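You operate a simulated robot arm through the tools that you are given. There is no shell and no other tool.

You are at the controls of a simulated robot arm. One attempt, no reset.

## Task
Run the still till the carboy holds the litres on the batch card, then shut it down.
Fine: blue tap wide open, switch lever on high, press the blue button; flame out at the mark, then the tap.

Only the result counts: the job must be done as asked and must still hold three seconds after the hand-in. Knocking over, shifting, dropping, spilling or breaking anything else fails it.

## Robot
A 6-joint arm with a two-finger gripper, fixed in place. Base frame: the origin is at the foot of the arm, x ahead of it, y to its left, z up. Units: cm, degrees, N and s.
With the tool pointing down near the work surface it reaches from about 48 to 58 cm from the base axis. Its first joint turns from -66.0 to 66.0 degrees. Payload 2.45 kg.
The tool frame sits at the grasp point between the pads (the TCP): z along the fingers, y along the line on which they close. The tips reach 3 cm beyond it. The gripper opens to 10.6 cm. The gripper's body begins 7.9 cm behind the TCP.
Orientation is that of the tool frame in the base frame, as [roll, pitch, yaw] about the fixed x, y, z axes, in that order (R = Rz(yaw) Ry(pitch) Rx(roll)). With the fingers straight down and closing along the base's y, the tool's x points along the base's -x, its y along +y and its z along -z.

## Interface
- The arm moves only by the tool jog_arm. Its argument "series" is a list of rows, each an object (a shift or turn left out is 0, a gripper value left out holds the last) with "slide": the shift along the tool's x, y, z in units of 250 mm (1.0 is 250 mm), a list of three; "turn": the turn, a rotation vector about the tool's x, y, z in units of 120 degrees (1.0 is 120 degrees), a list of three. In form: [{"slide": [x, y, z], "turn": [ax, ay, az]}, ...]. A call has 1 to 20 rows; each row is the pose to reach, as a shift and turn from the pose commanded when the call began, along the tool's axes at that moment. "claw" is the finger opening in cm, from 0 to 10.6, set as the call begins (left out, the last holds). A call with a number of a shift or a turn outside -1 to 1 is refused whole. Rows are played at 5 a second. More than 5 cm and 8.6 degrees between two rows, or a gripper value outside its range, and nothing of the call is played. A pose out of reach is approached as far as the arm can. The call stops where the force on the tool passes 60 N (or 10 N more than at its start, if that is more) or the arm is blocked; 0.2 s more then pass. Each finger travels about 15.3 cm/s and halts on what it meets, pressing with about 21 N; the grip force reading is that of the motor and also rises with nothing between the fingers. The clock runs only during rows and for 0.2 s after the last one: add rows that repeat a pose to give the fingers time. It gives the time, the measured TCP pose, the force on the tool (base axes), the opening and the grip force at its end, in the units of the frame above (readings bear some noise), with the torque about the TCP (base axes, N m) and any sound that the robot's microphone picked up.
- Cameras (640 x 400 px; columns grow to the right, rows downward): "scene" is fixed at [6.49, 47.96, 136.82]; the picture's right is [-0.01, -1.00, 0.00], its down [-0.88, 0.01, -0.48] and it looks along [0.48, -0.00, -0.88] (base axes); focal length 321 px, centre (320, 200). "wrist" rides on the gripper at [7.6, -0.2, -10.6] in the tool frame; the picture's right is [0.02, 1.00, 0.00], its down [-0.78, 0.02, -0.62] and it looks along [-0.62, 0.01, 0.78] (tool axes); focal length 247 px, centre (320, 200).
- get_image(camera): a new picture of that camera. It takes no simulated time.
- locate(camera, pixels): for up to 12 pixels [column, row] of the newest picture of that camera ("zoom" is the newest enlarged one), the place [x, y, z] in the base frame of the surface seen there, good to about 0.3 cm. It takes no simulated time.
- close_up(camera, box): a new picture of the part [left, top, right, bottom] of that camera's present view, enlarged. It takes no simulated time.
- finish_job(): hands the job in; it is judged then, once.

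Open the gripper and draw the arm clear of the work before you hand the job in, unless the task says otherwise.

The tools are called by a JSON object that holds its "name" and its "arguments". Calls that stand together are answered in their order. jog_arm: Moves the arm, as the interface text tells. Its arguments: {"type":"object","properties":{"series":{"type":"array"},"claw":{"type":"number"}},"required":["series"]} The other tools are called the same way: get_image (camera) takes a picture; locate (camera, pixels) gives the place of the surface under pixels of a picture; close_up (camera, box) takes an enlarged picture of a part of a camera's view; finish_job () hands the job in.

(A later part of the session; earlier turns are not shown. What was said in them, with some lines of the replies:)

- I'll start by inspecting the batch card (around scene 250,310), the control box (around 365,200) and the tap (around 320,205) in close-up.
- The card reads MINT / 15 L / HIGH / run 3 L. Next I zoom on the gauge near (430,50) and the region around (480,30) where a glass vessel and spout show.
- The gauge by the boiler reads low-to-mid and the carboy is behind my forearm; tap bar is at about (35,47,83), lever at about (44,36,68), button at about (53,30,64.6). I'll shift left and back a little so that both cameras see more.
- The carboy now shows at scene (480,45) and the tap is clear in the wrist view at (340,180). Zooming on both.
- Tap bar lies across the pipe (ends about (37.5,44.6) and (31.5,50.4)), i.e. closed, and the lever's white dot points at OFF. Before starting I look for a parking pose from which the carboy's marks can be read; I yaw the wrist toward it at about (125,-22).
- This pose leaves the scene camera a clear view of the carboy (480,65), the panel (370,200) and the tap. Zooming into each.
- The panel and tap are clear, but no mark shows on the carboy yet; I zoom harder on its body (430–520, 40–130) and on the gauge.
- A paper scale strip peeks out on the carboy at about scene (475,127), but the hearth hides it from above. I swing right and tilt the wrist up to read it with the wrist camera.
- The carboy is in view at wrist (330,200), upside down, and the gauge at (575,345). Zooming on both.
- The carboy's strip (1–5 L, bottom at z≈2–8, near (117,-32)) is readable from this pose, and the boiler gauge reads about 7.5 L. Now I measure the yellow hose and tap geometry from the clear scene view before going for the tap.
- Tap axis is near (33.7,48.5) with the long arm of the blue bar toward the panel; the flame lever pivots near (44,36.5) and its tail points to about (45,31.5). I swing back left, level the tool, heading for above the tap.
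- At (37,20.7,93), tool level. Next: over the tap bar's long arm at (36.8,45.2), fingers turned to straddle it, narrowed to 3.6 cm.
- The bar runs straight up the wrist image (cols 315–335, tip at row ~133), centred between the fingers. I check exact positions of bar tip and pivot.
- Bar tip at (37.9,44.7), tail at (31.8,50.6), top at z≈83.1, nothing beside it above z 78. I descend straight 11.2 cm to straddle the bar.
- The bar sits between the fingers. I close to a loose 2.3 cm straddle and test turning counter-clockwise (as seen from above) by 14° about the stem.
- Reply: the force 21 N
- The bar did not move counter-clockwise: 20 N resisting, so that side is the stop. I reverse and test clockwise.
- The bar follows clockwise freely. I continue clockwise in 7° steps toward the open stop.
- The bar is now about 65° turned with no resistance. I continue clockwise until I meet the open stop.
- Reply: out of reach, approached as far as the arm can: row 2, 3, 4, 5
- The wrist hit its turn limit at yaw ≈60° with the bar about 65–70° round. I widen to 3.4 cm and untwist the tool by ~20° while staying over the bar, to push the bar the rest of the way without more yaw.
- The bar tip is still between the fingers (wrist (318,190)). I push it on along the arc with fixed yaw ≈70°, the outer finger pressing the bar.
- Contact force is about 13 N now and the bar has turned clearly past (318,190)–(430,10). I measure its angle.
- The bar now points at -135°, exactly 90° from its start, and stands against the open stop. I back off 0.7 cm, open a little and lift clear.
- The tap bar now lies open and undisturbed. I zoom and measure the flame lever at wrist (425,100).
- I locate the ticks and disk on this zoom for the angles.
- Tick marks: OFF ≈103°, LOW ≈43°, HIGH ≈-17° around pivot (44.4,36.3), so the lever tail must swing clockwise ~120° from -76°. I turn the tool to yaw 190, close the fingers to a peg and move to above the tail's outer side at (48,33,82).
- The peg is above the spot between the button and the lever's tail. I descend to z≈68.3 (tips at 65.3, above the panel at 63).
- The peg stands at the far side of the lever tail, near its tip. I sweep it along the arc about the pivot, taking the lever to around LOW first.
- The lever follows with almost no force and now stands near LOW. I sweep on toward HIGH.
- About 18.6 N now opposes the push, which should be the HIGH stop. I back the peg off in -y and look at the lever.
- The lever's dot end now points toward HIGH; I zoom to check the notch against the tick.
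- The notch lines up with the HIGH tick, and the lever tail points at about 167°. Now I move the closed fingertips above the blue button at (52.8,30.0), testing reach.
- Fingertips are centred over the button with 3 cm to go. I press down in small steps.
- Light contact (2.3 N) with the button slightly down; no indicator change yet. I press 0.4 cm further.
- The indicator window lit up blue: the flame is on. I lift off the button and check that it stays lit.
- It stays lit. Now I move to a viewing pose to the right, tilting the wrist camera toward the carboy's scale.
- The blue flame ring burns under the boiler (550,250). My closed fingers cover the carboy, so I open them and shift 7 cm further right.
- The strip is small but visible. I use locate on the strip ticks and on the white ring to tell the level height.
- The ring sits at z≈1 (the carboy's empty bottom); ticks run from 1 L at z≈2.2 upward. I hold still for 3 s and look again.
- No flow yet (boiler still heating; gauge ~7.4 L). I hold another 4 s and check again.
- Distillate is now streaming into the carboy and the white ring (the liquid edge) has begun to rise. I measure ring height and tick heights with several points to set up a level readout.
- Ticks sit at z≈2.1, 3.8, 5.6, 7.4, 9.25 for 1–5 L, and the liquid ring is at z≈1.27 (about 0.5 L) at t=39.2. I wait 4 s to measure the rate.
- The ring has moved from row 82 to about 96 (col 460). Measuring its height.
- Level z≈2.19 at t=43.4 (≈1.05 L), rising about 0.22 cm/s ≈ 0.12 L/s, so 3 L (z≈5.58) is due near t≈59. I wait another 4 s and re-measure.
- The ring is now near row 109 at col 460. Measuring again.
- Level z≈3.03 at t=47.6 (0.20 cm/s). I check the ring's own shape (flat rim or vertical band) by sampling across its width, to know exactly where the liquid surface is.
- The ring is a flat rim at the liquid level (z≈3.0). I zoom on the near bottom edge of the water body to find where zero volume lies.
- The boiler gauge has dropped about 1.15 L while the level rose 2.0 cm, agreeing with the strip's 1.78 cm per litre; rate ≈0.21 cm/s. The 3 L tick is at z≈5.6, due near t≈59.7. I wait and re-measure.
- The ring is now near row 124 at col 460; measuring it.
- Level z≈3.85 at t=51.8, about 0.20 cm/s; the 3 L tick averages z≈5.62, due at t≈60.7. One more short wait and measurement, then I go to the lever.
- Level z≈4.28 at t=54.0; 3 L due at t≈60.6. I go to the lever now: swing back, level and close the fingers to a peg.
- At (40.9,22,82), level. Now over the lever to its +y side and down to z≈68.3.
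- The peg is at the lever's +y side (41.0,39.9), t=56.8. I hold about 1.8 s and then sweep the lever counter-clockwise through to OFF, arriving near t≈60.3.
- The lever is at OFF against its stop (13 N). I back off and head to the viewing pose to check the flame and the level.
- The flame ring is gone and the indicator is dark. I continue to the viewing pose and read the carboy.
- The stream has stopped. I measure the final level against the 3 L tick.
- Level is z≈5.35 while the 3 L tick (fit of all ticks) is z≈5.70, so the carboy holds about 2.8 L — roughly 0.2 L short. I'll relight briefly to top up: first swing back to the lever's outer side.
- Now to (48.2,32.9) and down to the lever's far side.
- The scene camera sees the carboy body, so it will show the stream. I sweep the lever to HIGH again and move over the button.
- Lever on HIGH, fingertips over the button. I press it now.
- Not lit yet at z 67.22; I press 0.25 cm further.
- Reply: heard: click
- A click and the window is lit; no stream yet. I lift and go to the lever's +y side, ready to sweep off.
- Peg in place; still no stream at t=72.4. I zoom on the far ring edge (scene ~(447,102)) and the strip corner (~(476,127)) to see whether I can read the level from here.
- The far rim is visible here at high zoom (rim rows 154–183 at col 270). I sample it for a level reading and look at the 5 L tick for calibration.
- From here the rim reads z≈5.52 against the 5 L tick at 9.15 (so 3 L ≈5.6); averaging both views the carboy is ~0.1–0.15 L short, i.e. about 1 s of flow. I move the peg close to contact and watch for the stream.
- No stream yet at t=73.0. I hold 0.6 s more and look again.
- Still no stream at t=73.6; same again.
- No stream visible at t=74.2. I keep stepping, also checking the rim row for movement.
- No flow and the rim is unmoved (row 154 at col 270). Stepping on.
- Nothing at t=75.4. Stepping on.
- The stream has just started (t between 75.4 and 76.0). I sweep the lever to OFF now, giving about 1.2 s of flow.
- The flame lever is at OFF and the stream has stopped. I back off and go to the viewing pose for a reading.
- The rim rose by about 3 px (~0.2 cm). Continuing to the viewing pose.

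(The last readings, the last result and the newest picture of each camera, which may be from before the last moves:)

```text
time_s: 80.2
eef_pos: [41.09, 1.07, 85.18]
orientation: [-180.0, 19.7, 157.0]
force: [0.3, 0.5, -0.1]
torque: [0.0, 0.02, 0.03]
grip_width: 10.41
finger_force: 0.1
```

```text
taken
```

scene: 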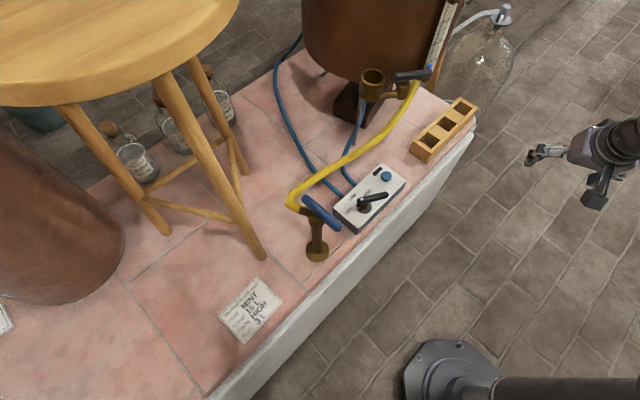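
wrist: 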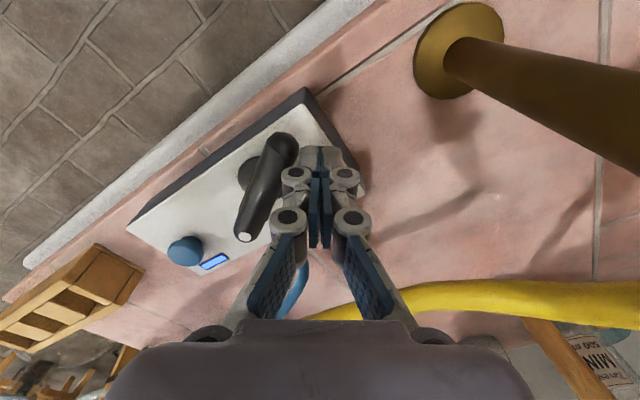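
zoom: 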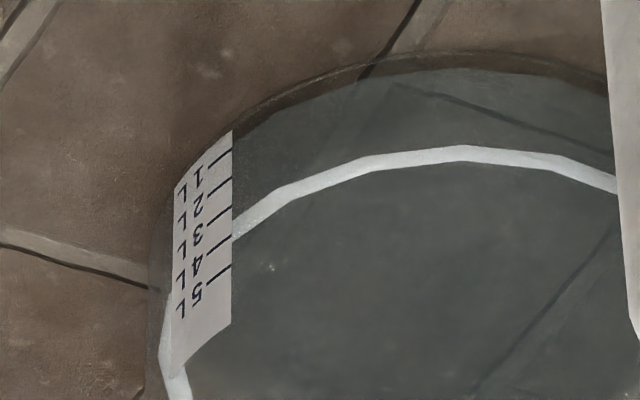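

Now measuring with both cameras: rim and ticks.

{"name": "locate", "arguments": {"camera": "zoom", "pixels": [[250, 214], [270, 200], [290, 190], [310, 181], [330, 174], [350, 168], [370, 163], [390, 160], [410, 158], [430, 156], [460, 153], [500, 157]]}}

{"name": "locate", "arguments": {"camera": "zoom", "pixels": [[260, 207], [280, 195], [300, 185], [320, 177], [340, 171], [360, 165], [380, 161], [400, 159], [420, 157], [440, 155], [480, 155], [540, 162]]}}

{"name": "locate", "arguments": {"camera": "zoom", "pixels": [[226, 153], [222, 156], [226, 182], [222, 185], [226, 211], [222, 214], [218, 217], [226, 241], [222, 244], [226, 270], [222, 273], [214, 220]]}}

{"name": "close_up", "arguments": {"camera": "scene", "box": [430, 90, 470, 115]}}

{"name": "locate", "arguments": {"camera": "zoom", "pixels": [[230, 163], [250, 163], [260, 166], [270, 165], [280, 166], [290, 167], [300, 169], [310, 170], [320, 172], [340, 175], [360, 178], [380, 180]]}}

{"name": "close_up", "arguments": {"camera": "scene", "box": [462, 110, 494, 132]}}

{"name": "locate", "arguments": {"camera": "zoom", "pixels": [[205, 361], [212, 357], [200, 364], [203, 362], [209, 359], [275, 158], [270, 148], [265, 138], [278, 168], [262, 270], [272, 252], [260, 130]]}}

```text
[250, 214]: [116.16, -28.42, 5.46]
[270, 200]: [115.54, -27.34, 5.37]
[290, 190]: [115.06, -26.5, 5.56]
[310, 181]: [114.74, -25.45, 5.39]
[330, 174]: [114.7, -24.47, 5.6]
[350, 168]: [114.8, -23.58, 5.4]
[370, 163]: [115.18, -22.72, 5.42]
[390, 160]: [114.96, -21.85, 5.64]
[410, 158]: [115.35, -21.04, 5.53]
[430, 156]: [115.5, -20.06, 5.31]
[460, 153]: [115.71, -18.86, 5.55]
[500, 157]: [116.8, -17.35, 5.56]
```

```text
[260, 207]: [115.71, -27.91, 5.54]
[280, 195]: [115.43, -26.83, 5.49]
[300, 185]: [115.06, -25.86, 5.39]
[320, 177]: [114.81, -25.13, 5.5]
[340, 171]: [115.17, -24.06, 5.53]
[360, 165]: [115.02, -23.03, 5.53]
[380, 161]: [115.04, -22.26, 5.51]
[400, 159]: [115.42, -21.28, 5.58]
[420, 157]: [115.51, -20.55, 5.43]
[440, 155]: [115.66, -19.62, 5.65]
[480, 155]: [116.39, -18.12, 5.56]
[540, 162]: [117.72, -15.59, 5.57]
```

```text
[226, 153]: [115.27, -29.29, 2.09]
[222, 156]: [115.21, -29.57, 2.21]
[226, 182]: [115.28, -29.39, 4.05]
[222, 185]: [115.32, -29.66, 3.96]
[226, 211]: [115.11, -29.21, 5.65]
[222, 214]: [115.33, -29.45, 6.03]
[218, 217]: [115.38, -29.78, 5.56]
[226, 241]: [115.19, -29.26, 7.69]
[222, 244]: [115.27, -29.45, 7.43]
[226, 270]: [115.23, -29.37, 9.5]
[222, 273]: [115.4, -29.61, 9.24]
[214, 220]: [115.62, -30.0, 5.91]
```

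```text
16.00 times, centred on (450, 102) of scene
```

zoom: 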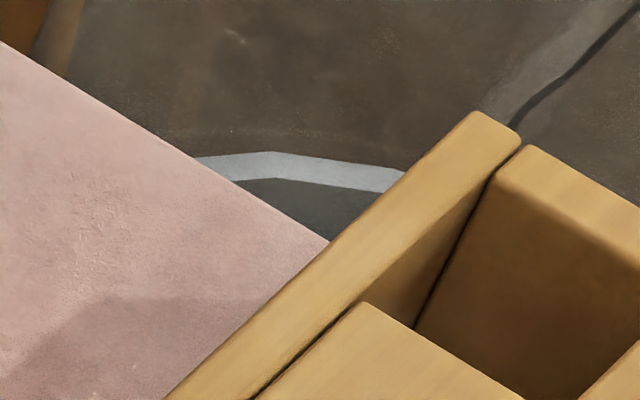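

```text
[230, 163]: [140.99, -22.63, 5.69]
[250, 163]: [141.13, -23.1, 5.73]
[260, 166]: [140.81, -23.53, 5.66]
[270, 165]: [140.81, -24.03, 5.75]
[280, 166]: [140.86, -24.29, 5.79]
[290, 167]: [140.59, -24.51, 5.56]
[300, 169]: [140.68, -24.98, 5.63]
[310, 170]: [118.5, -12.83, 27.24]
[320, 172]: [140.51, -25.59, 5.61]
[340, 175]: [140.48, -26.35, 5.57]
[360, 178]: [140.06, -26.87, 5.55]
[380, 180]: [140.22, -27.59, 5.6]
```

```text
16.00 times, centred on (478, 121) of scene
```

zoom: 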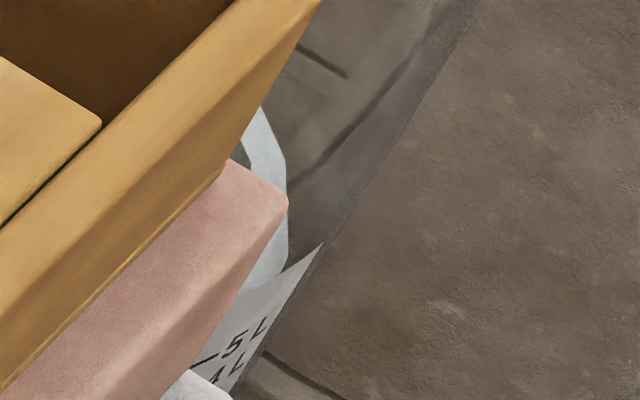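

```text
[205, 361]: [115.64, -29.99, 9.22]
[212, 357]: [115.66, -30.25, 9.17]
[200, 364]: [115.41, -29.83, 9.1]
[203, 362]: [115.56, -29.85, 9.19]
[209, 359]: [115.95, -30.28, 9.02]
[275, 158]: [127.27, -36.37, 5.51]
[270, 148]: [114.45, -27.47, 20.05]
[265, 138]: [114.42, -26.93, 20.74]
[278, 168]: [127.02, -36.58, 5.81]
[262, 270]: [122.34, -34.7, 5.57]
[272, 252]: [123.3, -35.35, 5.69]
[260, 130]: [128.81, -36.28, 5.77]
```

Wrist view gives rim z≈5.50 vs tick ≈5.75 (≈2.86 L), scene gives 5.66 vs ≈5.6 (≈3.03 L), and the parallax at the strip edge gives ≈3.04 L. To settle it I take one more view from further right, facing the strip.

{"name": "jog_arm", "arguments": {"series": [{"slide": [-0.08, -0.131, 0.028], "turn": [-0.007, 0, -0.02]}, {"slide": [-0.16, -0.261, 0.057], "turn": [-0.014, 0, -0.039]}, {"slide": [-0.239, -0.392, 0.085], "turn": [-0.021, 0, -0.059]}, {"slide": [-0.319, -0.523, 0.114], "turn": [-0.028, 0, -0.079]}, {"slide": [-0.398, -0.653, 0.142], "turn": [-0.035, 0, -0.098]}, {"slide": [-0.478, -0.784, 0.171], "turn": [-0.042, 0, -0.118]}, {"slide": [-0.478, -0.784, 0.171], "turn": [-0.042, 0, -0.118]}]}}

{"name": "get_image", "arguments": {"camera": "wrist"}}

```text
time_s: 81.8
eef_pos: [45.12, -22.0, 85.03]
orientation: [180.0, 19.8, 172.1]
force: [0.3, 0.5, -0.3]
torque: [0.0, -0.03, 0.03]
grip_width: 10.42
finger_force: 0.0
```

```text
taken
```

wrist: 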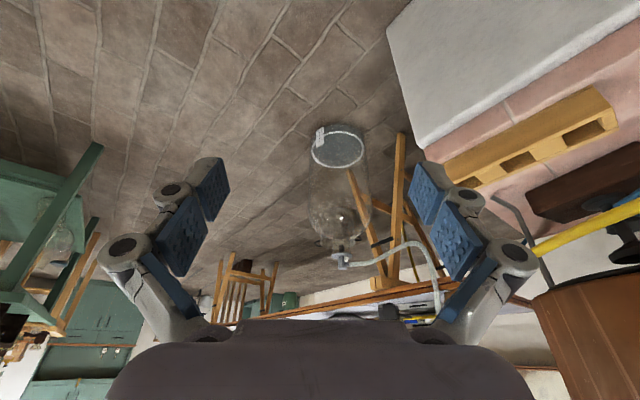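

The strip faces more toward me now at wrist (320,137). Zooming.

{"name": "close_up", "arguments": {"camera": "wrist", "box": [304, 115, 374, 175]}}

{"name": "close_up", "arguments": {"camera": "wrist", "box": [308, 120, 340, 155]}}

```text
6.67 times, centred on (339, 145) of wrist
```

zoom: 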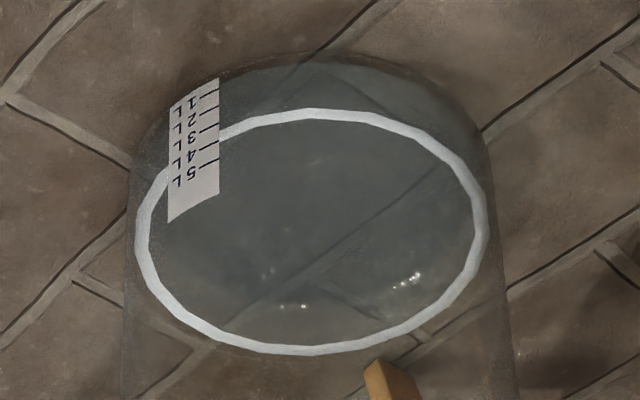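

```text
11.43 times, centred on (324, 138) of wrist
```

zoom: 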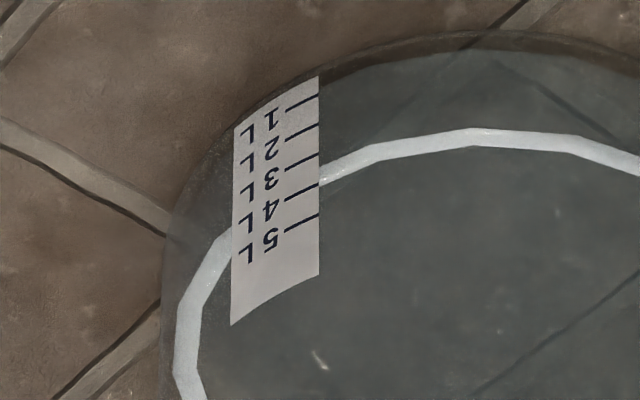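

Very clear view: rim meets the strip's right edge at row ~176 (mid) with ticks at 96,126,155,186,216. I locate rim points all round and all ticks.

{"name": "locate", "arguments": {"camera": "zoom", "pixels": [[316, 97], [305, 102], [316, 127], [305, 132], [316, 157], [305, 162], [298, 165], [310, 159], [316, 188], [305, 193], [316, 218], [305, 222]]}}

{"name": "locate", "arguments": {"camera": "zoom", "pixels": [[326, 172], [335, 168], [345, 164], [355, 160], [365, 156], [375, 152], [400, 147], [430, 142], [460, 138], [500, 138], [540, 144], [580, 152]]}}

{"name": "locate", "arguments": {"camera": "zoom", "pixels": [[222, 252], [215, 260], [208, 270], [200, 285], [195, 297], [191, 310], [189, 325], [187, 340], [186, 355], [188, 370], [192, 382], [197, 392]]}}

{"name": "locate", "arguments": {"camera": "zoom", "pixels": [[312, 158], [308, 160], [302, 163], [294, 167], [290, 168], [313, 98], [309, 100], [313, 129], [309, 131], [313, 190], [309, 192], [313, 219]]}}

```text
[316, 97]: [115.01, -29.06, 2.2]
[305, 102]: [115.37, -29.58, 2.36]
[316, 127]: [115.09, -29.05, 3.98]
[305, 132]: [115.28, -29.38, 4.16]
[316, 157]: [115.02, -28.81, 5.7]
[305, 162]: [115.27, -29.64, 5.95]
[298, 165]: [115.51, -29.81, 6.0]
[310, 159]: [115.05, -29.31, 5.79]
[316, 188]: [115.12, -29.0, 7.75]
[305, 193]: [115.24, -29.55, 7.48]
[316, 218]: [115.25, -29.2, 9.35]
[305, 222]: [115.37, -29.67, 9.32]
```

```text
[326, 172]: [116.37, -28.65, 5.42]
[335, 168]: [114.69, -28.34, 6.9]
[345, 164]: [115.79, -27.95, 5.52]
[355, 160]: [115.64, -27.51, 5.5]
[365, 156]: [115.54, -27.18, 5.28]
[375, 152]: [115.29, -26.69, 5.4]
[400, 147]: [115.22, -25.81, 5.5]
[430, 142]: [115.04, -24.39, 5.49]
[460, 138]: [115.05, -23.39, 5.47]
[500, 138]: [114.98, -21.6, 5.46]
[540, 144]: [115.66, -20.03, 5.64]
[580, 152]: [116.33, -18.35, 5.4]
```

```text
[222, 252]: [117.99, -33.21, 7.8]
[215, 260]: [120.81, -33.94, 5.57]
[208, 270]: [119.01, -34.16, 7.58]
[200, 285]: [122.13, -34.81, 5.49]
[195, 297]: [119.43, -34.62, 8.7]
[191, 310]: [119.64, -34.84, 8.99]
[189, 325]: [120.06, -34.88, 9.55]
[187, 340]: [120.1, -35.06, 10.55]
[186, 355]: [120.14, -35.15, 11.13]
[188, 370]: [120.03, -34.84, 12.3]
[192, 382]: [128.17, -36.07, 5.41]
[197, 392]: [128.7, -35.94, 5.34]
```

```text
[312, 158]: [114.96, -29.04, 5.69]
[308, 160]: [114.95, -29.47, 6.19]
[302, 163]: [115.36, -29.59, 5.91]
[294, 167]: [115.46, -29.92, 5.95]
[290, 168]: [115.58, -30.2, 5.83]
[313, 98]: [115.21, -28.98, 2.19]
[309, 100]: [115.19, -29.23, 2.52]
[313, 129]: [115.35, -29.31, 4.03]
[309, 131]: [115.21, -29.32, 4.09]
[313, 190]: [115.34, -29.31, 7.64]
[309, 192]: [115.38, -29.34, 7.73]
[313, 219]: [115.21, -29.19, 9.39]
```

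Wrist fits give ~2.8–2.9 L, the scene ~3.0; my best estimate is ≈2.9 L. One more short top-up of ~0.1 L will centre it on the mark, so I return toward the lever (reversing my path).

{"name": "jog_arm", "arguments": {"series": [{"slide": [0.054, 0.178, -0.019], "turn": [0.0084, 0, 0.0236]}, {"slide": [0.107, 0.356, -0.039], "turn": [0.0168, 0, 0.0472]}, {"slide": [0.161, 0.533, -0.058], "turn": [0.0252, 0, 0.0708]}, {"slide": [0.214, 0.711, -0.078], "turn": [0.0336, 0, 0.0944]}, {"slide": [0.268, 0.889, -0.097], "turn": [0.042, 0, 0.118]}, {"slide": [0.268, 0.889, -0.097], "turn": [0.042, 0, 0.118]}], "claw": 0}}

{"name": "jog_arm", "arguments": {"series": [{"slide": [0.038, 0.163, 0.003], "turn": [-0.0096, 0.0324, -0.0546]}, {"slide": [0.076, 0.327, 0.007], "turn": [-0.0192, 0.0648, -0.1092]}, {"slide": [0.115, 0.49, 0.01], "turn": [-0.0288, 0.0972, -0.1638]}, {"slide": [0.153, 0.654, 0.014], "turn": [-0.0384, 0.1296, -0.2184]}, {"slide": [0.191, 0.817, 0.017], "turn": [-0.048, 0.162, -0.273]}, {"slide": [0.191, 0.817, 0.017], "turn": [-0.048, 0.162, -0.273]}]}}

```text
time_s: 83.2
eef_pos: [41.27, 0.95, 85.1]
orientation: [179.9, 19.6, 156.9]
force: [-0.2, -1.0, -0.7]
torque: [0.0, 0.02, 0.0]
grip_width: 0.0
finger_force: 20.9
```

```text
time_s: 84.6
eef_pos: [45.09, 21.58, 83.24]
orientation: [179.7, -0.3, -169.8]
force: [-0.1, 0.0, 1.1]
torque: [0.0, -0.01, -0.01]
grip_width: 0.04
finger_force: 20.3
```

At (45.1,21.6,83.2). Now to the lever's far side and down, as before.

{"name": "jog_arm", "arguments": {"series": [{"slide": [-0.068, 0.142, 0.05]}, {"slide": [-0.135, 0.28, 0.12]}, {"slide": [-0.203, 0.426, 0.2]}, {"slide": [-0.203, 0.426, 0.38]}, {"slide": [-0.203, 0.426, 0.54]}, {"slide": [-0.203, 0.426, 0.594]}, {"slide": [-0.203, 0.426, 0.594]}]}}

{"name": "close_up", "arguments": {"camera": "scene", "box": [310, 120, 450, 250]}}

```text
time_s: 86.2
eef_pos: [48.37, 32.9, 68.21]
orientation: [179.8, -0.2, -169.8]
force: [-0.3, -0.5, 0.3]
torque: [0.02, 0.01, 0.01]
grip_width: 0.0
finger_force: 20.8
```

```text
3.08 times, centred on (380, 185) of scene
```

zoom: 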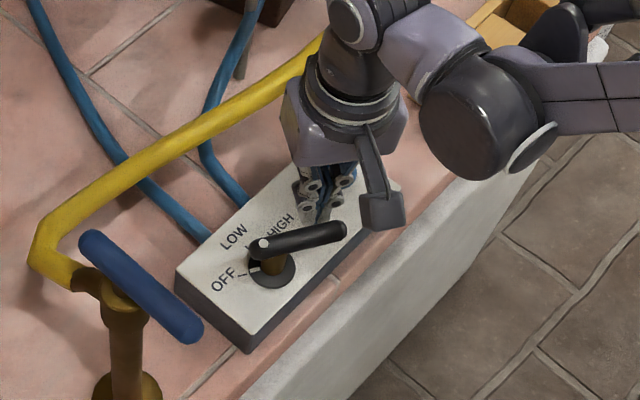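

In place beside the lever. I sweep it to HIGH and move over the button.

{"name": "jog_arm", "arguments": {"series": [{"slide": [0.0457, 0.0079, 0]}, {"slide": [0.0856, -0.0086, 0]}, {"slide": [0.1315, -0.0151, 0]}, {"slide": [0.1773, -0.009, 0]}, {"slide": [0.2204, 0.0085, 0]}, {"slide": [0.2569, 0.0363, 0]}, {"slide": [0.2853, 0.0728, 0]}, {"slide": [0.3034, 0.1155, 0]}, {"slide": [0.3095, 0.1519, 0]}, {"slide": [0.3095, 0.1519, 0]}, {"slide": [0.3, 0.09, 0]}, {"slide": [0.25, -0.02, -0.03]}, {"slide": [0.15, -0.1, -0.08]}, {"slide": [0.02, -0.15, -0.11]}, {"slide": [-0.159, -0.142, -0.116]}, {"slide": [-0.159, -0.142, -0.116]}]}}

{"name": "close_up", "arguments": {"camera": "scene", "box": [340, 130, 440, 220]}}

```text
time_s: 89.6
eef_pos: [53.06, 30.29, 71.17]
orientation: [179.8, -0.2, -169.9]
force: [0.1, 0.5, 0.0]
torque: [0.02, 0.0, 0.02]
grip_width: 0.0
finger_force: 20.9
```

```text
4.44 times, centred on (390, 175) of scene
```

zoom: 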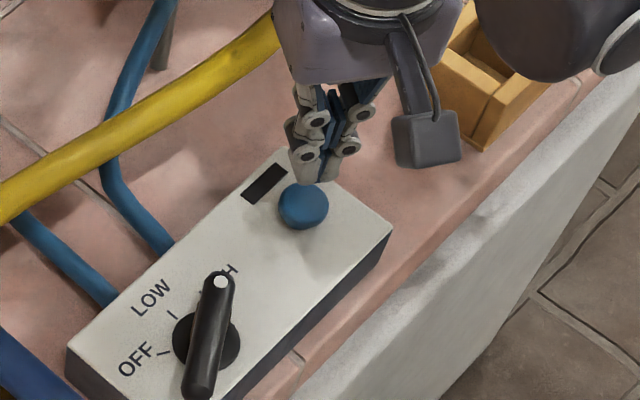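

Lever at HIGH, button below the fingertips. Pressing to z≈66.9.

{"name": "jog_arm", "arguments": {"series": [{"slide": [0, 0, 0.09]}, {"slide": [0, 0, 0.135]}, {"slide": [0, 0, 0.16]}, {"slide": [0, 0, 0.176]}]}}

{"name": "close_up", "arguments": {"camera": "scene", "box": [340, 130, 440, 220]}}

```text
time_s: 90.6
eef_pos: [52.9, 30.26, 66.94]
orientation: [179.8, -0.2, -170.1]
force: [4.7, 0.9, 23.6]
torque: [0.04, -0.15, 0.0]
grip_width: 0.61
finger_force: 28.1
heard: click
```

```text
4.44 times, centred on (390, 175) of scene
```

zoom: 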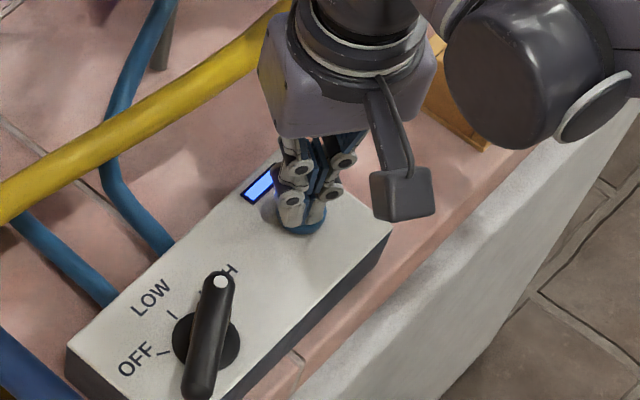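

Click and lit at t≈90.5. I lift and go to the lever's +y side near contact.

{"name": "jog_arm", "arguments": {"series": [{"slide": [0, 0, -0.16]}, {"slide": [0.06, 0.07, -0.28]}, {"slide": [0.16, 0.184, -0.33]}, {"slide": [0.27, 0.31, -0.33]}, {"slide": [0.37, 0.42, -0.3]}, {"slide": [0.4, 0.455, -0.16]}, {"slide": [0.4, 0.455, -0.055]}]}}

{"name": "close_up", "arguments": {"camera": "scene", "box": [440, 20, 520, 110]}}

{"name": "get_image", "arguments": {"camera": "wrist"}}

```text
time_s: 92.2
eef_pos: [41.18, 39.96, 68.31]
orientation: [179.8, -0.2, -169.9]
force: [0.1, 0.0, 0.1]
torque: [0.05, 0.0, -0.02]
grip_width: 0.0
finger_force: 28.8
```

```text
4.44 times, centred on (480, 65) of scene
```

zoom: 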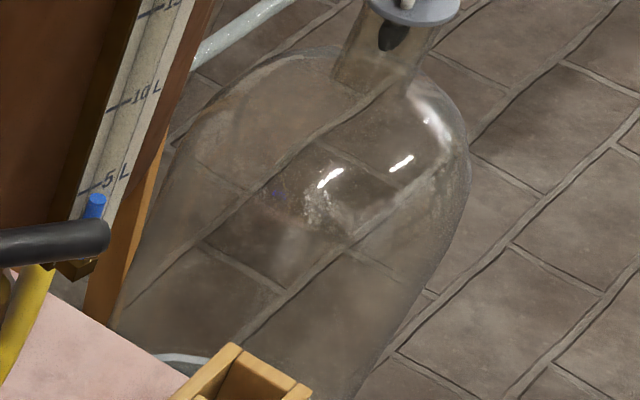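

```text
taken
```

wrist: 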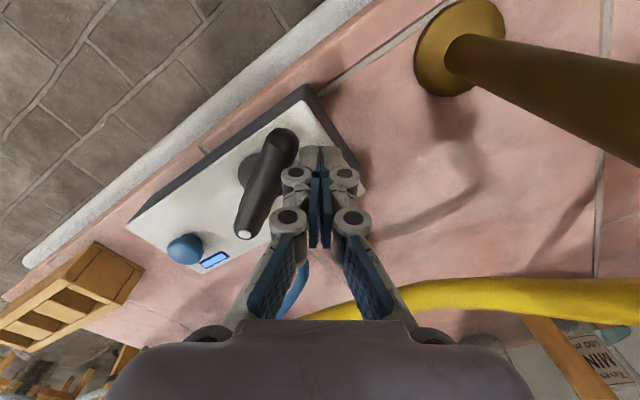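

Peg in place, lit, no stream. Last time the lag was ~5 s, so I close to near-contact and wait until ~t=94.

{"name": "jog_arm", "arguments": {"series": [{"slide": [0.0084, -0.0294, 0]}, {"slide": [0.0084, -0.0294, 0]}, {"slide": [0.0084, -0.0294, 0]}, {"slide": [0.0084, -0.0294, 0]}, {"slide": [0.0084, -0.0294, 0]}, {"slide": [0.0084, -0.0294, 0]}]}}

{"name": "close_up", "arguments": {"camera": "scene", "box": [440, 20, 520, 110]}}

```text
time_s: 93.6
eef_pos: [41.08, 39.04, 68.35]
orientation: [179.9, -0.2, -170.0]
force: [-0.2, -0.8, 0.3]
torque: [0.02, 0.0, -0.01]
grip_width: 0.01
finger_force: 28.8
```

```text
4.44 times, centred on (480, 65) of scene
```

zoom: 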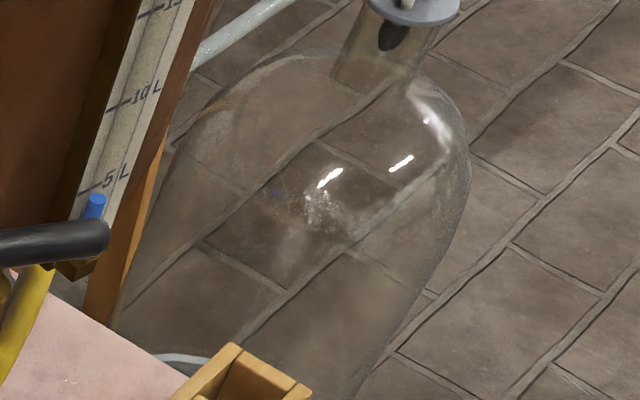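

No stream at t=93.6; stepping 0.6 s.

{"name": "jog_arm", "arguments": {"series": [{}, {}]}}

{"name": "close_up", "arguments": {"camera": "scene", "box": [440, 20, 520, 110]}}

```text
time_s: 94.2
eef_pos: [41.08, 39.04, 68.46]
orientation: [179.9, -0.3, -170.0]
force: [-0.4, -1.0, -0.3]
torque: [-0.02, 0.01, -0.01]
grip_width: 0.01
finger_force: 28.7
```

```text
4.44 times, centred on (480, 65) of scene
```

zoom: 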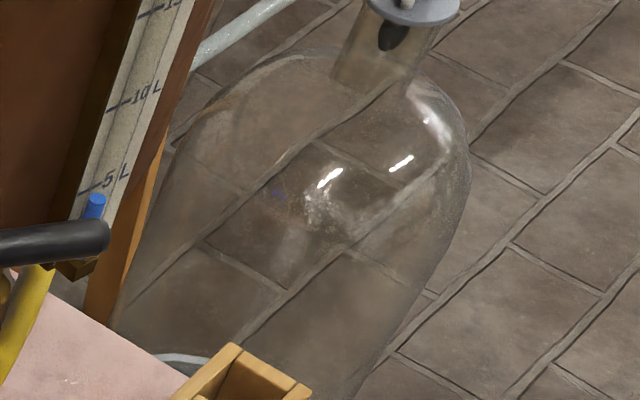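

Still dry at t=94.2.

{"name": "jog_arm", "arguments": {"series": [{}, {}]}}

{"name": "close_up", "arguments": {"camera": "scene", "box": [440, 20, 520, 110]}}

```text
time_s: 94.8
eef_pos: [41.12, 39.01, 68.28]
orientation: [179.9, -0.2, -169.9]
force: [0.2, 0.1, -0.1]
torque: [0.01, 0.04, 0.0]
grip_width: 0.02
finger_force: 29.1
```

```text
4.44 times, centred on (480, 65) of scene
```

zoom: 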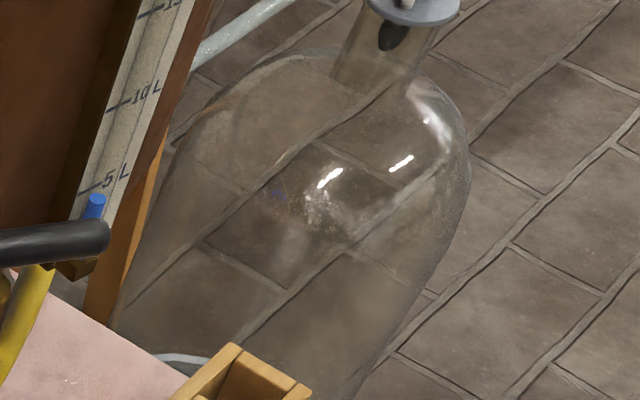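

Dry at t=94.8; continuing in finer 0.4 s steps.

{"name": "jog_arm", "arguments": {"series": [{}]}}

{"name": "close_up", "arguments": {"camera": "scene", "box": [440, 20, 520, 110]}}

```text
time_s: 95.2
eef_pos: [41.11, 39.15, 68.28]
orientation: [179.7, -0.2, -169.9]
force: [-0.6, -0.4, 0.0]
torque: [-0.01, 0.0, 0.02]
grip_width: 0.0
finger_force: 28.3
```

```text
4.44 times, centred on (480, 65) of scene
```

zoom: 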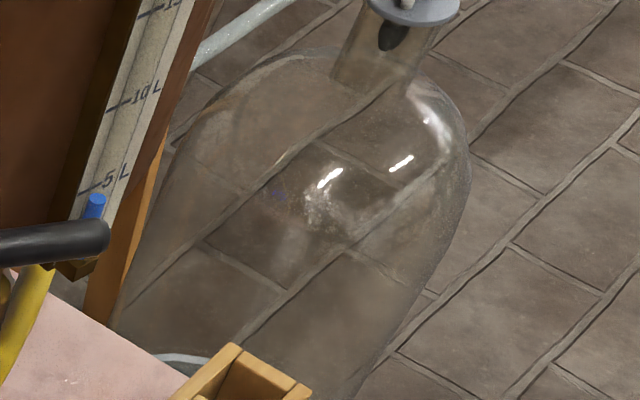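

Dry at t=95.2; next step.

{"name": "jog_arm", "arguments": {"series": [{}]}}

{"name": "close_up", "arguments": {"camera": "scene", "box": [440, 20, 520, 110]}}

```text
time_s: 95.6
eef_pos: [41.12, 39.04, 68.35]
orientation: [179.8, -0.2, -169.9]
force: [0.7, -1.0, -0.8]
torque: [0.0, 0.0, 0.06]
grip_width: 0.0
finger_force: 28.6
```

```text
4.44 times, centred on (480, 65) of scene
```

zoom: 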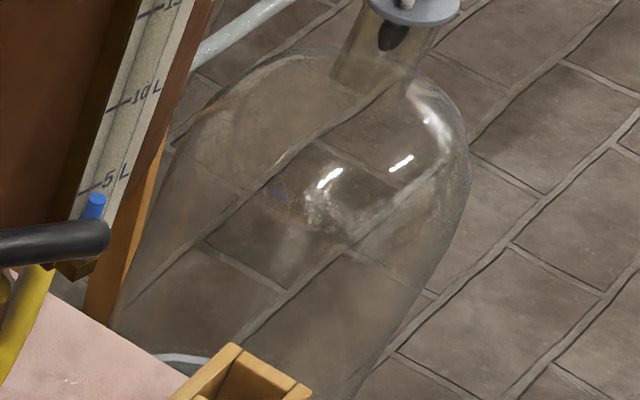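

Dry at t=95.6; next step.

{"name": "jog_arm", "arguments": {"series": [{}]}}

{"name": "close_up", "arguments": {"camera": "scene", "box": [440, 20, 520, 110]}}

```text
time_s: 96.0
eef_pos: [41.1, 39.15, 68.21]
orientation: [179.8, -0.2, -169.9]
force: [-0.3, 0.5, -0.2]
torque: [0.0, -0.03, 0.01]
grip_width: 0.0
finger_force: 28.7
```

```text
4.44 times, centred on (480, 65) of scene
```

zoom: 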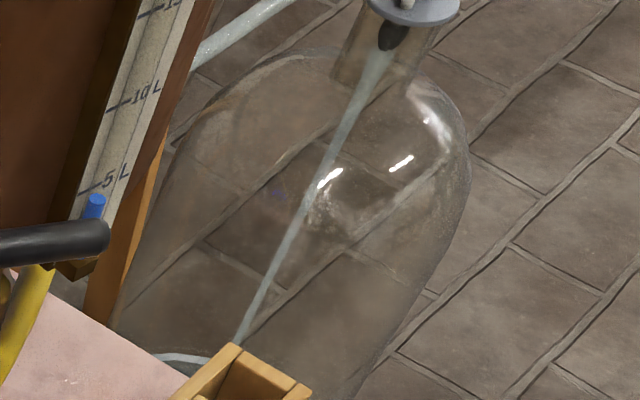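

The stream started just before t=96.0. I hold 0.2 s and then sweep to OFF (≈0.1 L).

{"name": "jog_arm", "arguments": {"series": [{}, {"slide": [0.0442, -0.0454, 0]}, {"slide": [0.0657, -0.103, 0]}, {"slide": [0.0661, -0.1647, 0]}, {"slide": [0.0454, -0.2224, 0]}, {"slide": [0.0062, -0.2699, 0]}, {"slide": [-0.0437, -0.2998, 0]}, {"slide": [-0.0525, -0.303, 0]}]}}

{"name": "close_up", "arguments": {"camera": "scene", "box": [300, 130, 440, 250]}}

{"name": "close_up", "arguments": {"camera": "scene", "box": [440, 20, 520, 110]}}

{"name": "close_up", "arguments": {"camera": "scene", "box": [430, 90, 470, 115]}}

{"name": "locate", "arguments": {"camera": "zoom", "pixels": [[230, 161], [250, 161], [260, 164], [270, 163], [280, 164], [290, 165], [300, 167], [310, 168], [320, 170], [340, 173], [360, 176], [380, 178]]}}

```text
time_s: 97.8
eef_pos: [43.55, 31.72, 68.03]
orientation: [179.8, -0.2, -169.9]
force: [-0.2, 1.3, -0.9]
torque: [0.02, 0.01, 0.02]
grip_width: 0.01
finger_force: 28.3
```

```text
3.33 times, centred on (370, 190) of scene
```

zoom: 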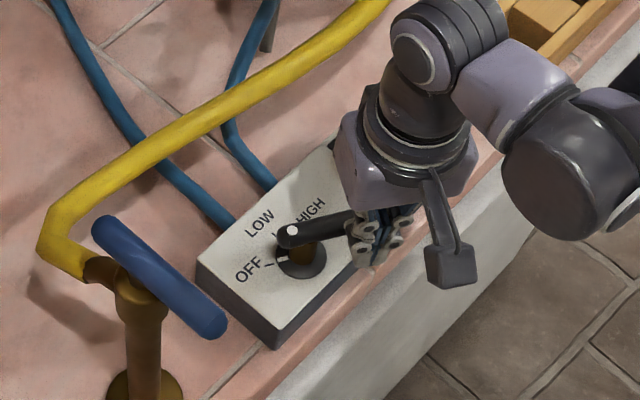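

```text
4.44 times, centred on (480, 65) of scene
```

zoom: 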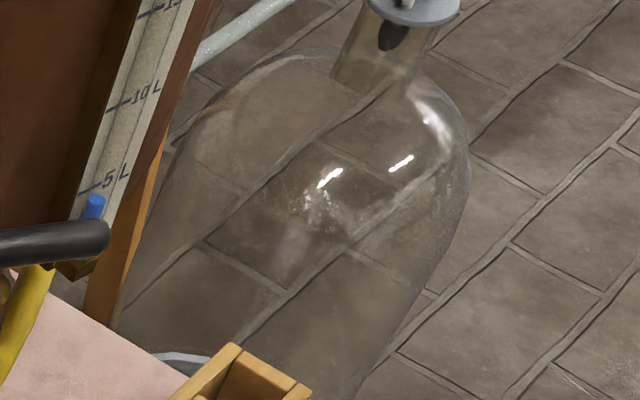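

```text
16.00 times, centred on (450, 102) of scene
```

zoom: 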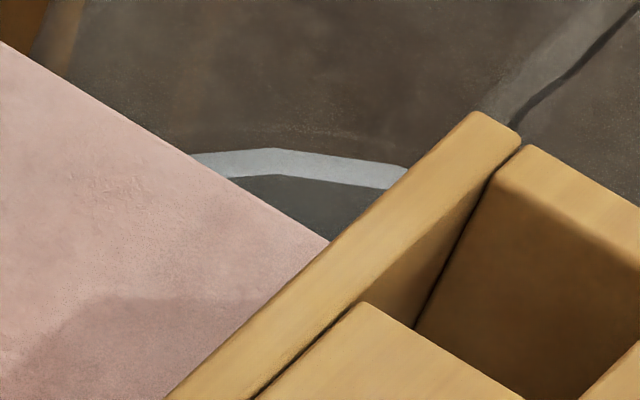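

```text
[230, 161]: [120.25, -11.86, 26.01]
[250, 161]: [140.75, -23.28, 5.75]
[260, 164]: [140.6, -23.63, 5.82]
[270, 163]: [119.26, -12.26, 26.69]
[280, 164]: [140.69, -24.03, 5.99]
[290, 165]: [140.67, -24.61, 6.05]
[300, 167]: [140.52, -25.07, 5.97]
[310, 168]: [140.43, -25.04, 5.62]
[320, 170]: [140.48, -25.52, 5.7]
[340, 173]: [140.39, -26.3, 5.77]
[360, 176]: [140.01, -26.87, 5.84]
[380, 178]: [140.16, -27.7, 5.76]
```

The stream stopped; scene rim now z≈5.83 (scene ≈3.1 L, wrist-equivalent ≈2.96 L): on the mark. The lever looks at OFF but contact force is ~0, so I nudge 0.4 cm to make sure it's against the stop.

{"name": "jog_arm", "arguments": {"series": [{"slide": [-0.01, -0.001, 0]}, {"slide": [-0.018, -0.002, 0]}]}}

{"name": "close_up", "arguments": {"camera": "scene", "box": [330, 155, 410, 240]}}

```text
time_s: 98.4
eef_pos: [43.61, 31.8, 68.31]
orientation: [179.8, -0.7, -169.8]
force: [-26.9, -4.3, -2.1]
torque: [-0.05, 0.32, 0.33]
grip_width: 0.02
finger_force: 28.8
```

```text
4.71 times, centred on (370, 198) of scene
```

zoom: 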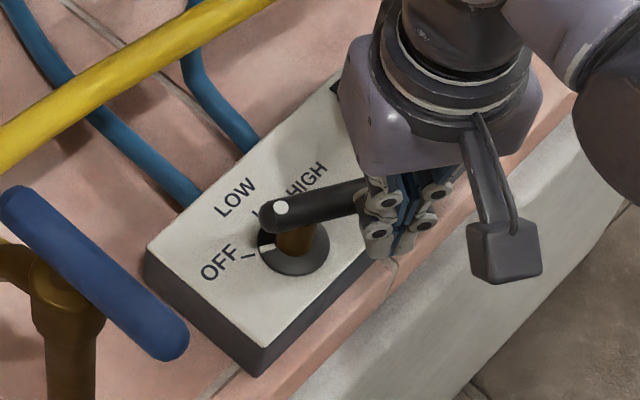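

The lever is firmly at OFF. Now the tap: I retreat, rise and move to the far (-x,+y) side of the blue bar, to push it back to closed.

{"name": "jog_arm", "arguments": {"series": [{"slide": [0.03, 0, 0]}, {"slide": [0.03, 0, -0.18]}, {"slide": [0.03, 0, -0.36]}, {"slide": [0.06, 0.05, -0.52]}, {"slide": [0.1, 0.12, -0.67]}, {"slide": [0.16, 0.22, -0.8]}, {"slide": [0.23, 0.34, -0.9]}, {"slide": [0.31, 0.47, -0.93]}, {"slide": [0.39, 0.6, -0.93]}, {"slide": [0.468, 0.727, -0.93]}, {"slide": [0.468, 0.727, -0.93]}]}}

{"name": "get_image", "arguments": {"camera": "wrist"}}

{"name": "get_image", "arguments": {"camera": "scene"}}

```text
time_s: 100.8
eef_pos: [29.2, 47.65, 91.29]
orientation: [179.8, -0.2, -170.0]
force: [-0.8, -0.1, 0.4]
torque: [-0.01, -0.03, 0.03]
grip_width: 0.02
finger_force: 28.9
```

```text
taken
```

wrist: 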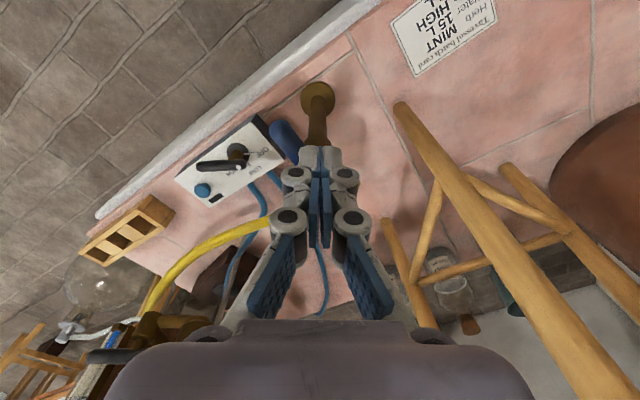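

```text
taken
```

scene: 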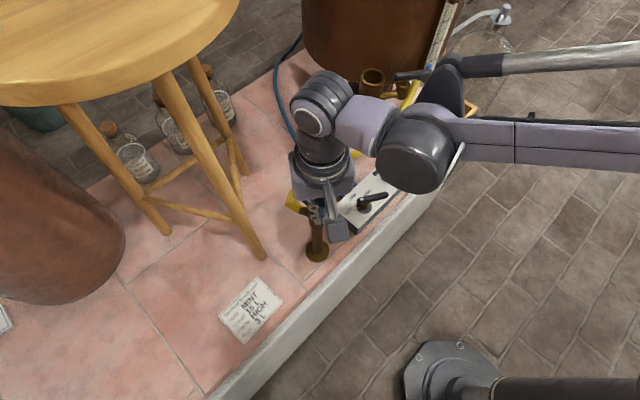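

Flame indicator is dark. I shift 0.4 cm further from the bar and descend beside it to z≈83.5.

{"name": "jog_arm", "arguments": {"series": [{"slide": [0.009, 0.013, 0]}, {"slide": [0.009, 0.013, 0.13]}, {"slide": [0.009, 0.013, 0.25]}, {"slide": [0.009, 0.013, 0.312]}, {"slide": [0.009, 0.013, 0.312]}]}}

{"name": "get_image", "arguments": {"camera": "wrist"}}

{"name": "close_up", "arguments": {"camera": "scene", "box": [270, 130, 410, 270]}}

```text
time_s: 102.0
eef_pos: [28.98, 47.94, 83.88]
orientation: [179.8, -0.2, -169.9]
force: [0.4, 0.5, 0.8]
torque: [0.04, 0.01, 0.0]
grip_width: 0.0
finger_force: 28.1
```

```text
taken
```

wrist: 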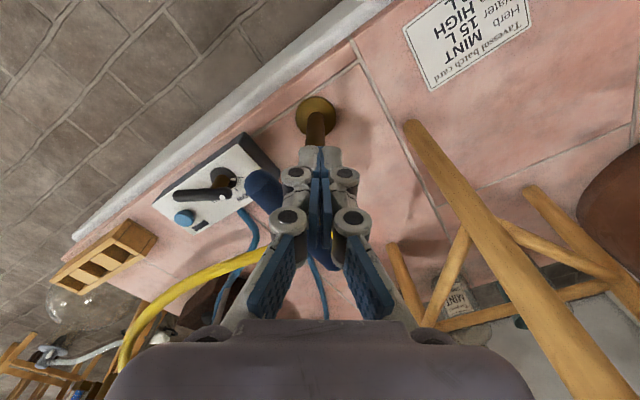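

```text
2.86 times, centred on (340, 200) of scene
```

zoom: 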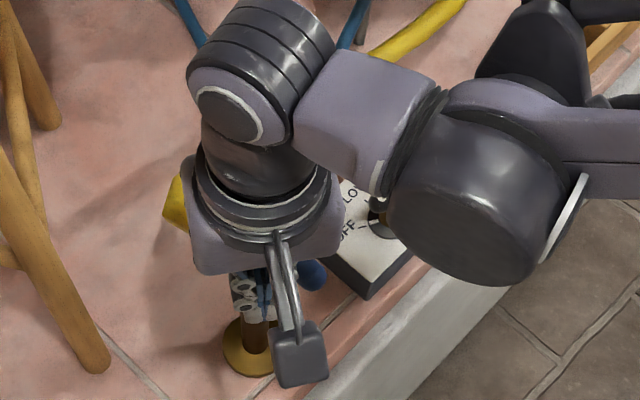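

The peg is beside the bar on its outer side. I sweep it counter-clockwise around the stem, first about 75°.

{"name": "jog_arm", "arguments": {"series": [{"slide": [-0.0158, -0.0404, 0]}, {"slide": [-0.0291, -0.0877, 0]}, {"slide": [-0.0544, -0.1296, 0]}, {"slide": [-0.0896, -0.1639, 0]}, {"slide": [-0.1325, -0.1877, 0]}, {"slide": [-0.1799, -0.1998, 0]}, {"slide": [-0.1799, -0.1998, 0]}]}}

{"name": "get_image", "arguments": {"camera": "wrist"}}

{"name": "close_up", "arguments": {"camera": "scene", "box": [270, 130, 410, 270]}}

```text
time_s: 103.6
eef_pos: [34.52, 43.77, 83.85]
orientation: [179.8, -0.2, -170.0]
force: [-0.4, -0.6, -1.3]
torque: [-0.01, -0.04, -0.01]
grip_width: 0.01
finger_force: 28.2
```

```text
taken
```

wrist: 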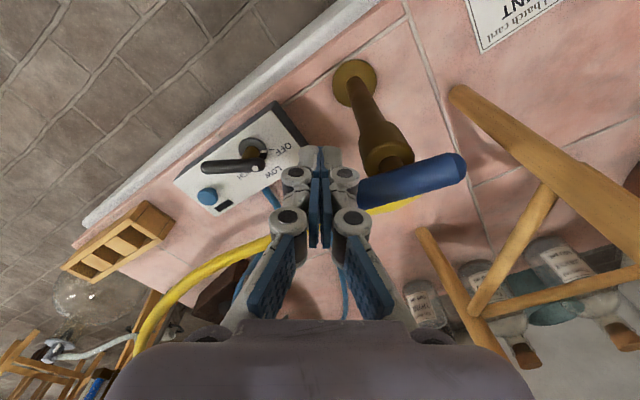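

```text
2.86 times, centred on (340, 200) of scene
```

zoom: 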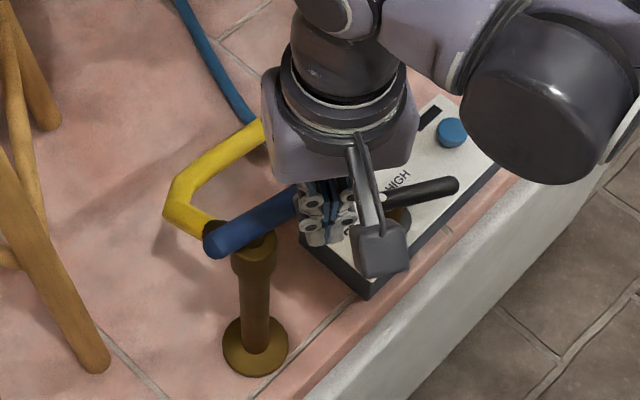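

The bar follows; about 15° remain. I push on to the closed stop.

{"name": "jog_arm", "arguments": {"series": [{"slide": [-0.02, 0.002, 0]}, {"slide": [-0.04, 0.0041, 0]}, {"slide": [-0.0498, 0.0058, 0]}, {"slide": [-0.0598, 0.008, 0]}, {"slide": [-0.0598, 0.008, 0]}]}}

{"name": "get_image", "arguments": {"camera": "wrist"}}

{"name": "close_up", "arguments": {"camera": "scene", "box": [270, 130, 410, 270]}}

```text
time_s: 104.8
eef_pos: [35.46, 44.01, 83.69]
orientation: [-179.9, -1.0, -169.8]
force: [-38.4, -17.1, 8.5]
torque: [-0.13, 0.43, 0.35]
grip_width: 0.0
finger_force: 28.2
```

```text
taken
```

wrist: 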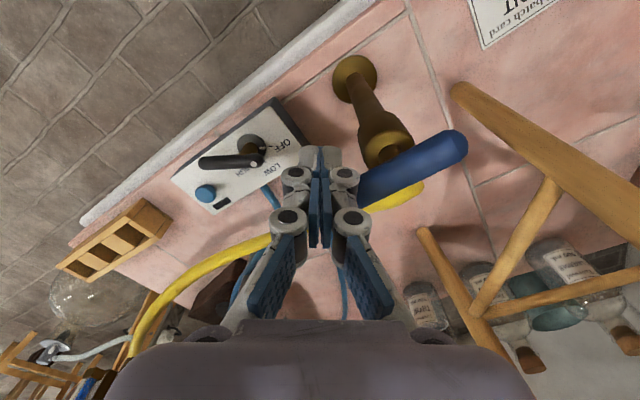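

```text
2.86 times, centred on (340, 200) of scene
```

zoom: 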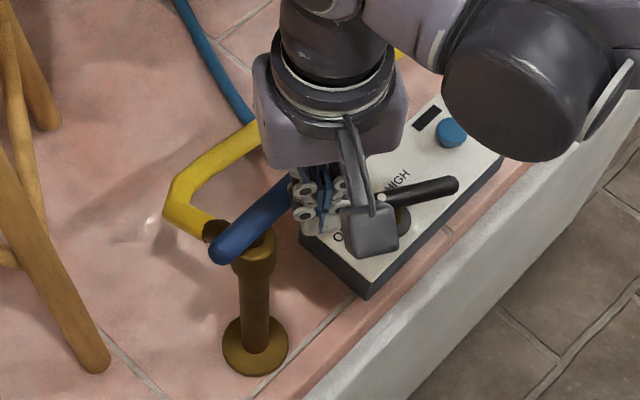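

42 N against the closed stop. I back away from the bar, rise, and draw the arm clear to the right.

{"name": "jog_arm", "arguments": {"series": [{"slide": [0.03, -0.02, 0]}, {"slide": [0.07, -0.06, -0.04]}, {"slide": [0.1, -0.14, -0.18]}, {"slide": [0.13, -0.24, -0.32]}, {"slide": [0.16, -0.37, -0.43]}, {"slide": [0.18, -0.52, -0.5]}, {"slide": [0.2, -0.68, -0.5]}, {"slide": [0.22, -0.84, -0.5]}, {"slide": [0.22, -0.84, -0.5]}]}}

{"name": "get_image", "arguments": {"camera": "scene"}}

{"name": "close_up", "arguments": {"camera": "scene", "box": [280, 150, 420, 270]}}

{"name": "locate", "arguments": {"camera": "scene", "pixels": [[306, 217], [340, 191], [312, 212], [330, 199]]}}

```text
time_s: 106.8
eef_pos: [34.02, 22.55, 96.39]
orientation: [179.7, -0.2, -169.8]
force: [-0.1, 0.2, 0.0]
torque: [0.01, 0.04, -0.03]
grip_width: 0.0
finger_force: 29.3
```

```text
taken
```

scene: 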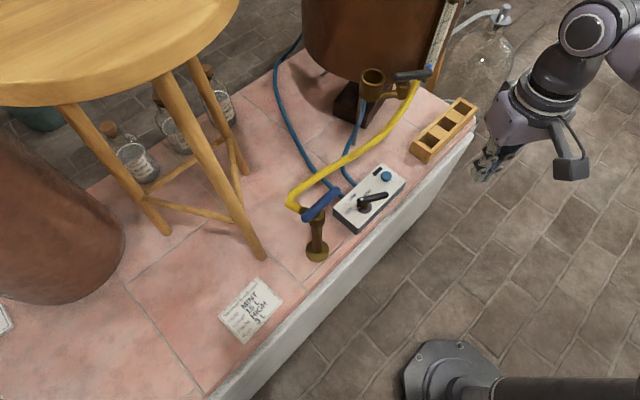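

```text
3.33 times, centred on (350, 210) of scene
```

zoom: 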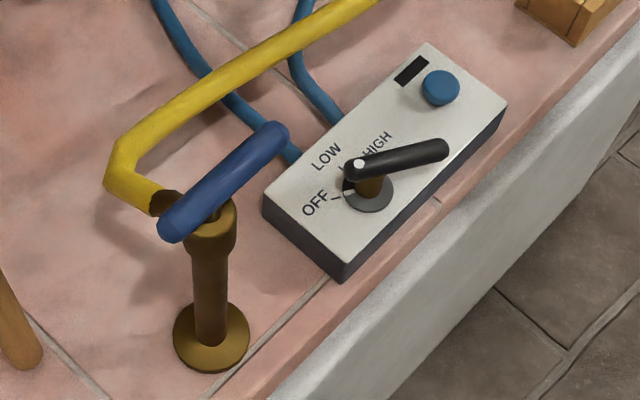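

```text
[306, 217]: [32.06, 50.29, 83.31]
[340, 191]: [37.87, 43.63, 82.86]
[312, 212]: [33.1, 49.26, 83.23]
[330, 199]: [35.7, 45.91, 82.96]
```

Tap bar back at its original closed position, lever at OFF, indicator dark. I open the gripper and take a last reading of the carboy from the viewing pose.

{"name": "jog_arm", "arguments": {"series": [{"slide": [-0.021, -0.15, 0.075], "turn": [0.008, -0.027, 0.0455]}, {"slide": [-0.042, -0.299, 0.149], "turn": [0.016, -0.054, 0.091]}, {"slide": [-0.064, -0.449, 0.224], "turn": [0.024, -0.081, 0.1365]}, {"slide": [-0.085, -0.598, 0.299], "turn": [0.032, -0.108, 0.182]}, {"slide": [-0.106, -0.748, 0.373], "turn": [0.04, -0.135, 0.2275]}, {"slide": [-0.127, -0.897, 0.448], "turn": [0.048, -0.162, 0.273]}, {"slide": [-0.127, -0.897, 0.448], "turn": [0.048, -0.162, 0.273]}], "claw": 10.4}}

{"name": "close_up", "arguments": {"camera": "wrist", "box": [308, 130, 348, 165]}}

{"name": "get_image", "arguments": {"camera": "scene"}}

```text
time_s: 108.4
eef_pos: [41.06, 0.98, 84.96]
orientation: [179.8, 19.8, 156.9]
force: [-0.3, 0.4, -0.2]
torque: [-0.02, 0.03, -0.01]
grip_width: 10.4
finger_force: 0.2
```

```text
11.43 times, centred on (328, 148) of wrist
```

zoom: 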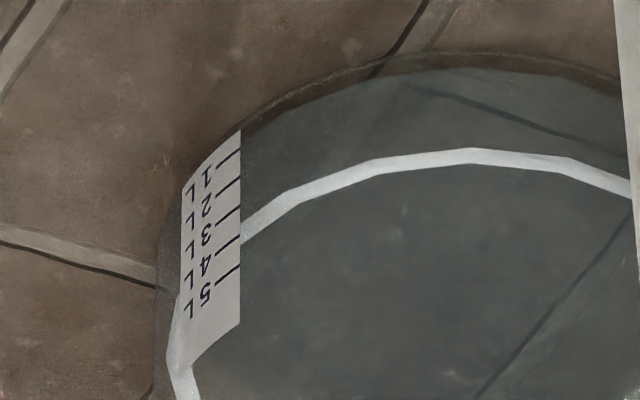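

```text
taken
```

scene: 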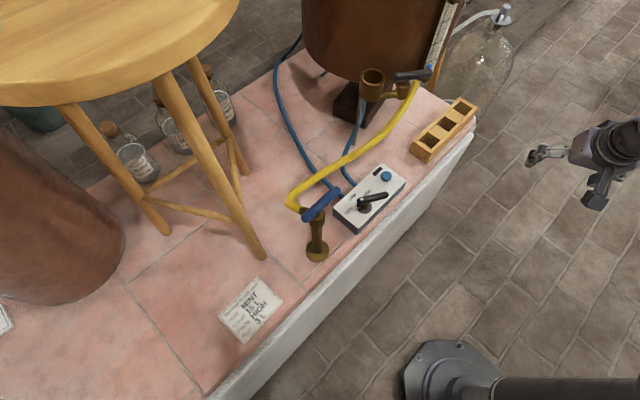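

{"name": "locate", "arguments": {"camera": "scene", "pixels": [[306, 217], [340, 191]]}}

{"name": "close_up", "arguments": {"camera": "wrist", "box": [308, 130, 348, 165]}}

{"name": "locate", "arguments": {"camera": "zoom", "pixels": [[260, 221], [280, 206], [300, 194], [320, 186], [340, 179], [360, 172], [380, 167], [400, 164], [420, 162], [440, 160], [480, 157], [520, 161]]}}

{"name": "locate", "arguments": {"camera": "zoom", "pixels": [[236, 152], [230, 156], [236, 182], [230, 186], [236, 211], [230, 215], [226, 218], [236, 239], [230, 243], [236, 270], [230, 274], [222, 221]]}}

```text
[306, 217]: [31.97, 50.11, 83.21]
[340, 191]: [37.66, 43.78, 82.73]
```

```text
11.43 times, centred on (328, 148) of wrist
```

zoom: 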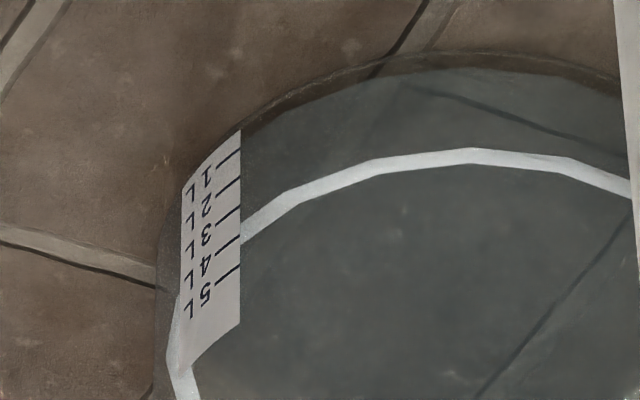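

```text
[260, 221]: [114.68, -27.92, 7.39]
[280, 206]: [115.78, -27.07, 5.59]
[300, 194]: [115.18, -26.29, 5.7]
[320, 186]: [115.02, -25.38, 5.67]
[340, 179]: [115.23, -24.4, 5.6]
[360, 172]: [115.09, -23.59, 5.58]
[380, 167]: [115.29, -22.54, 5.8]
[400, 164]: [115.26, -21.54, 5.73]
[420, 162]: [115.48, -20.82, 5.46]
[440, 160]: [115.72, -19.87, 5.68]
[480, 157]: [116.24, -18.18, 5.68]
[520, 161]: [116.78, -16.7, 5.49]
```

```text
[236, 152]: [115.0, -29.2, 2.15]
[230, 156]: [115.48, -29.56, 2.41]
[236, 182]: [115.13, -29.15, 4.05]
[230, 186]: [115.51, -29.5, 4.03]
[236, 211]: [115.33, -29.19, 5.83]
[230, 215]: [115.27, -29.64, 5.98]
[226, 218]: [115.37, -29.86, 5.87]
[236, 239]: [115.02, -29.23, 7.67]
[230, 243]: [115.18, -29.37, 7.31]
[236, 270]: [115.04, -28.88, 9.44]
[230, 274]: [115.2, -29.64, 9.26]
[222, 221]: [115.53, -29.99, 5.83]
```

Wrist reads rim z≈5.64 vs tick ≈5.81 (≈2.9 L) and the scene about 3.1 L, so the level brackets the 3 L mark. The flame is out with the lever on OFF, the tap is closed, and the gripper is open and clear, so I hand in.

{"name": "finish_job", "arguments": {}}

```text
The job is handed in.
```

The job is handed in. The carboy holds about 3 L (the card's "Run" figure), the flame is out with the lever on OFF, and the blue tap is closed.

- **Level:** the wrist camera put the final level at about 2.9 L and the scene camera at about 3.1 L. I could not pin it closer than that.
- **Relights:** the first run stopped short, at about 2.8 L. I topped it up with two short relights on HIGH, each only a second or so of flow, and pushed the lever to OFF after each one.
- **Water level:** the card says 15 L of water, but the boiler gauge read about 7.5 L before lighting. You didn't ask for a refill, so I left the charge as it was.

I did not knock, shift or spill anything that I could see. The arm is drawn clear with the gripper open.
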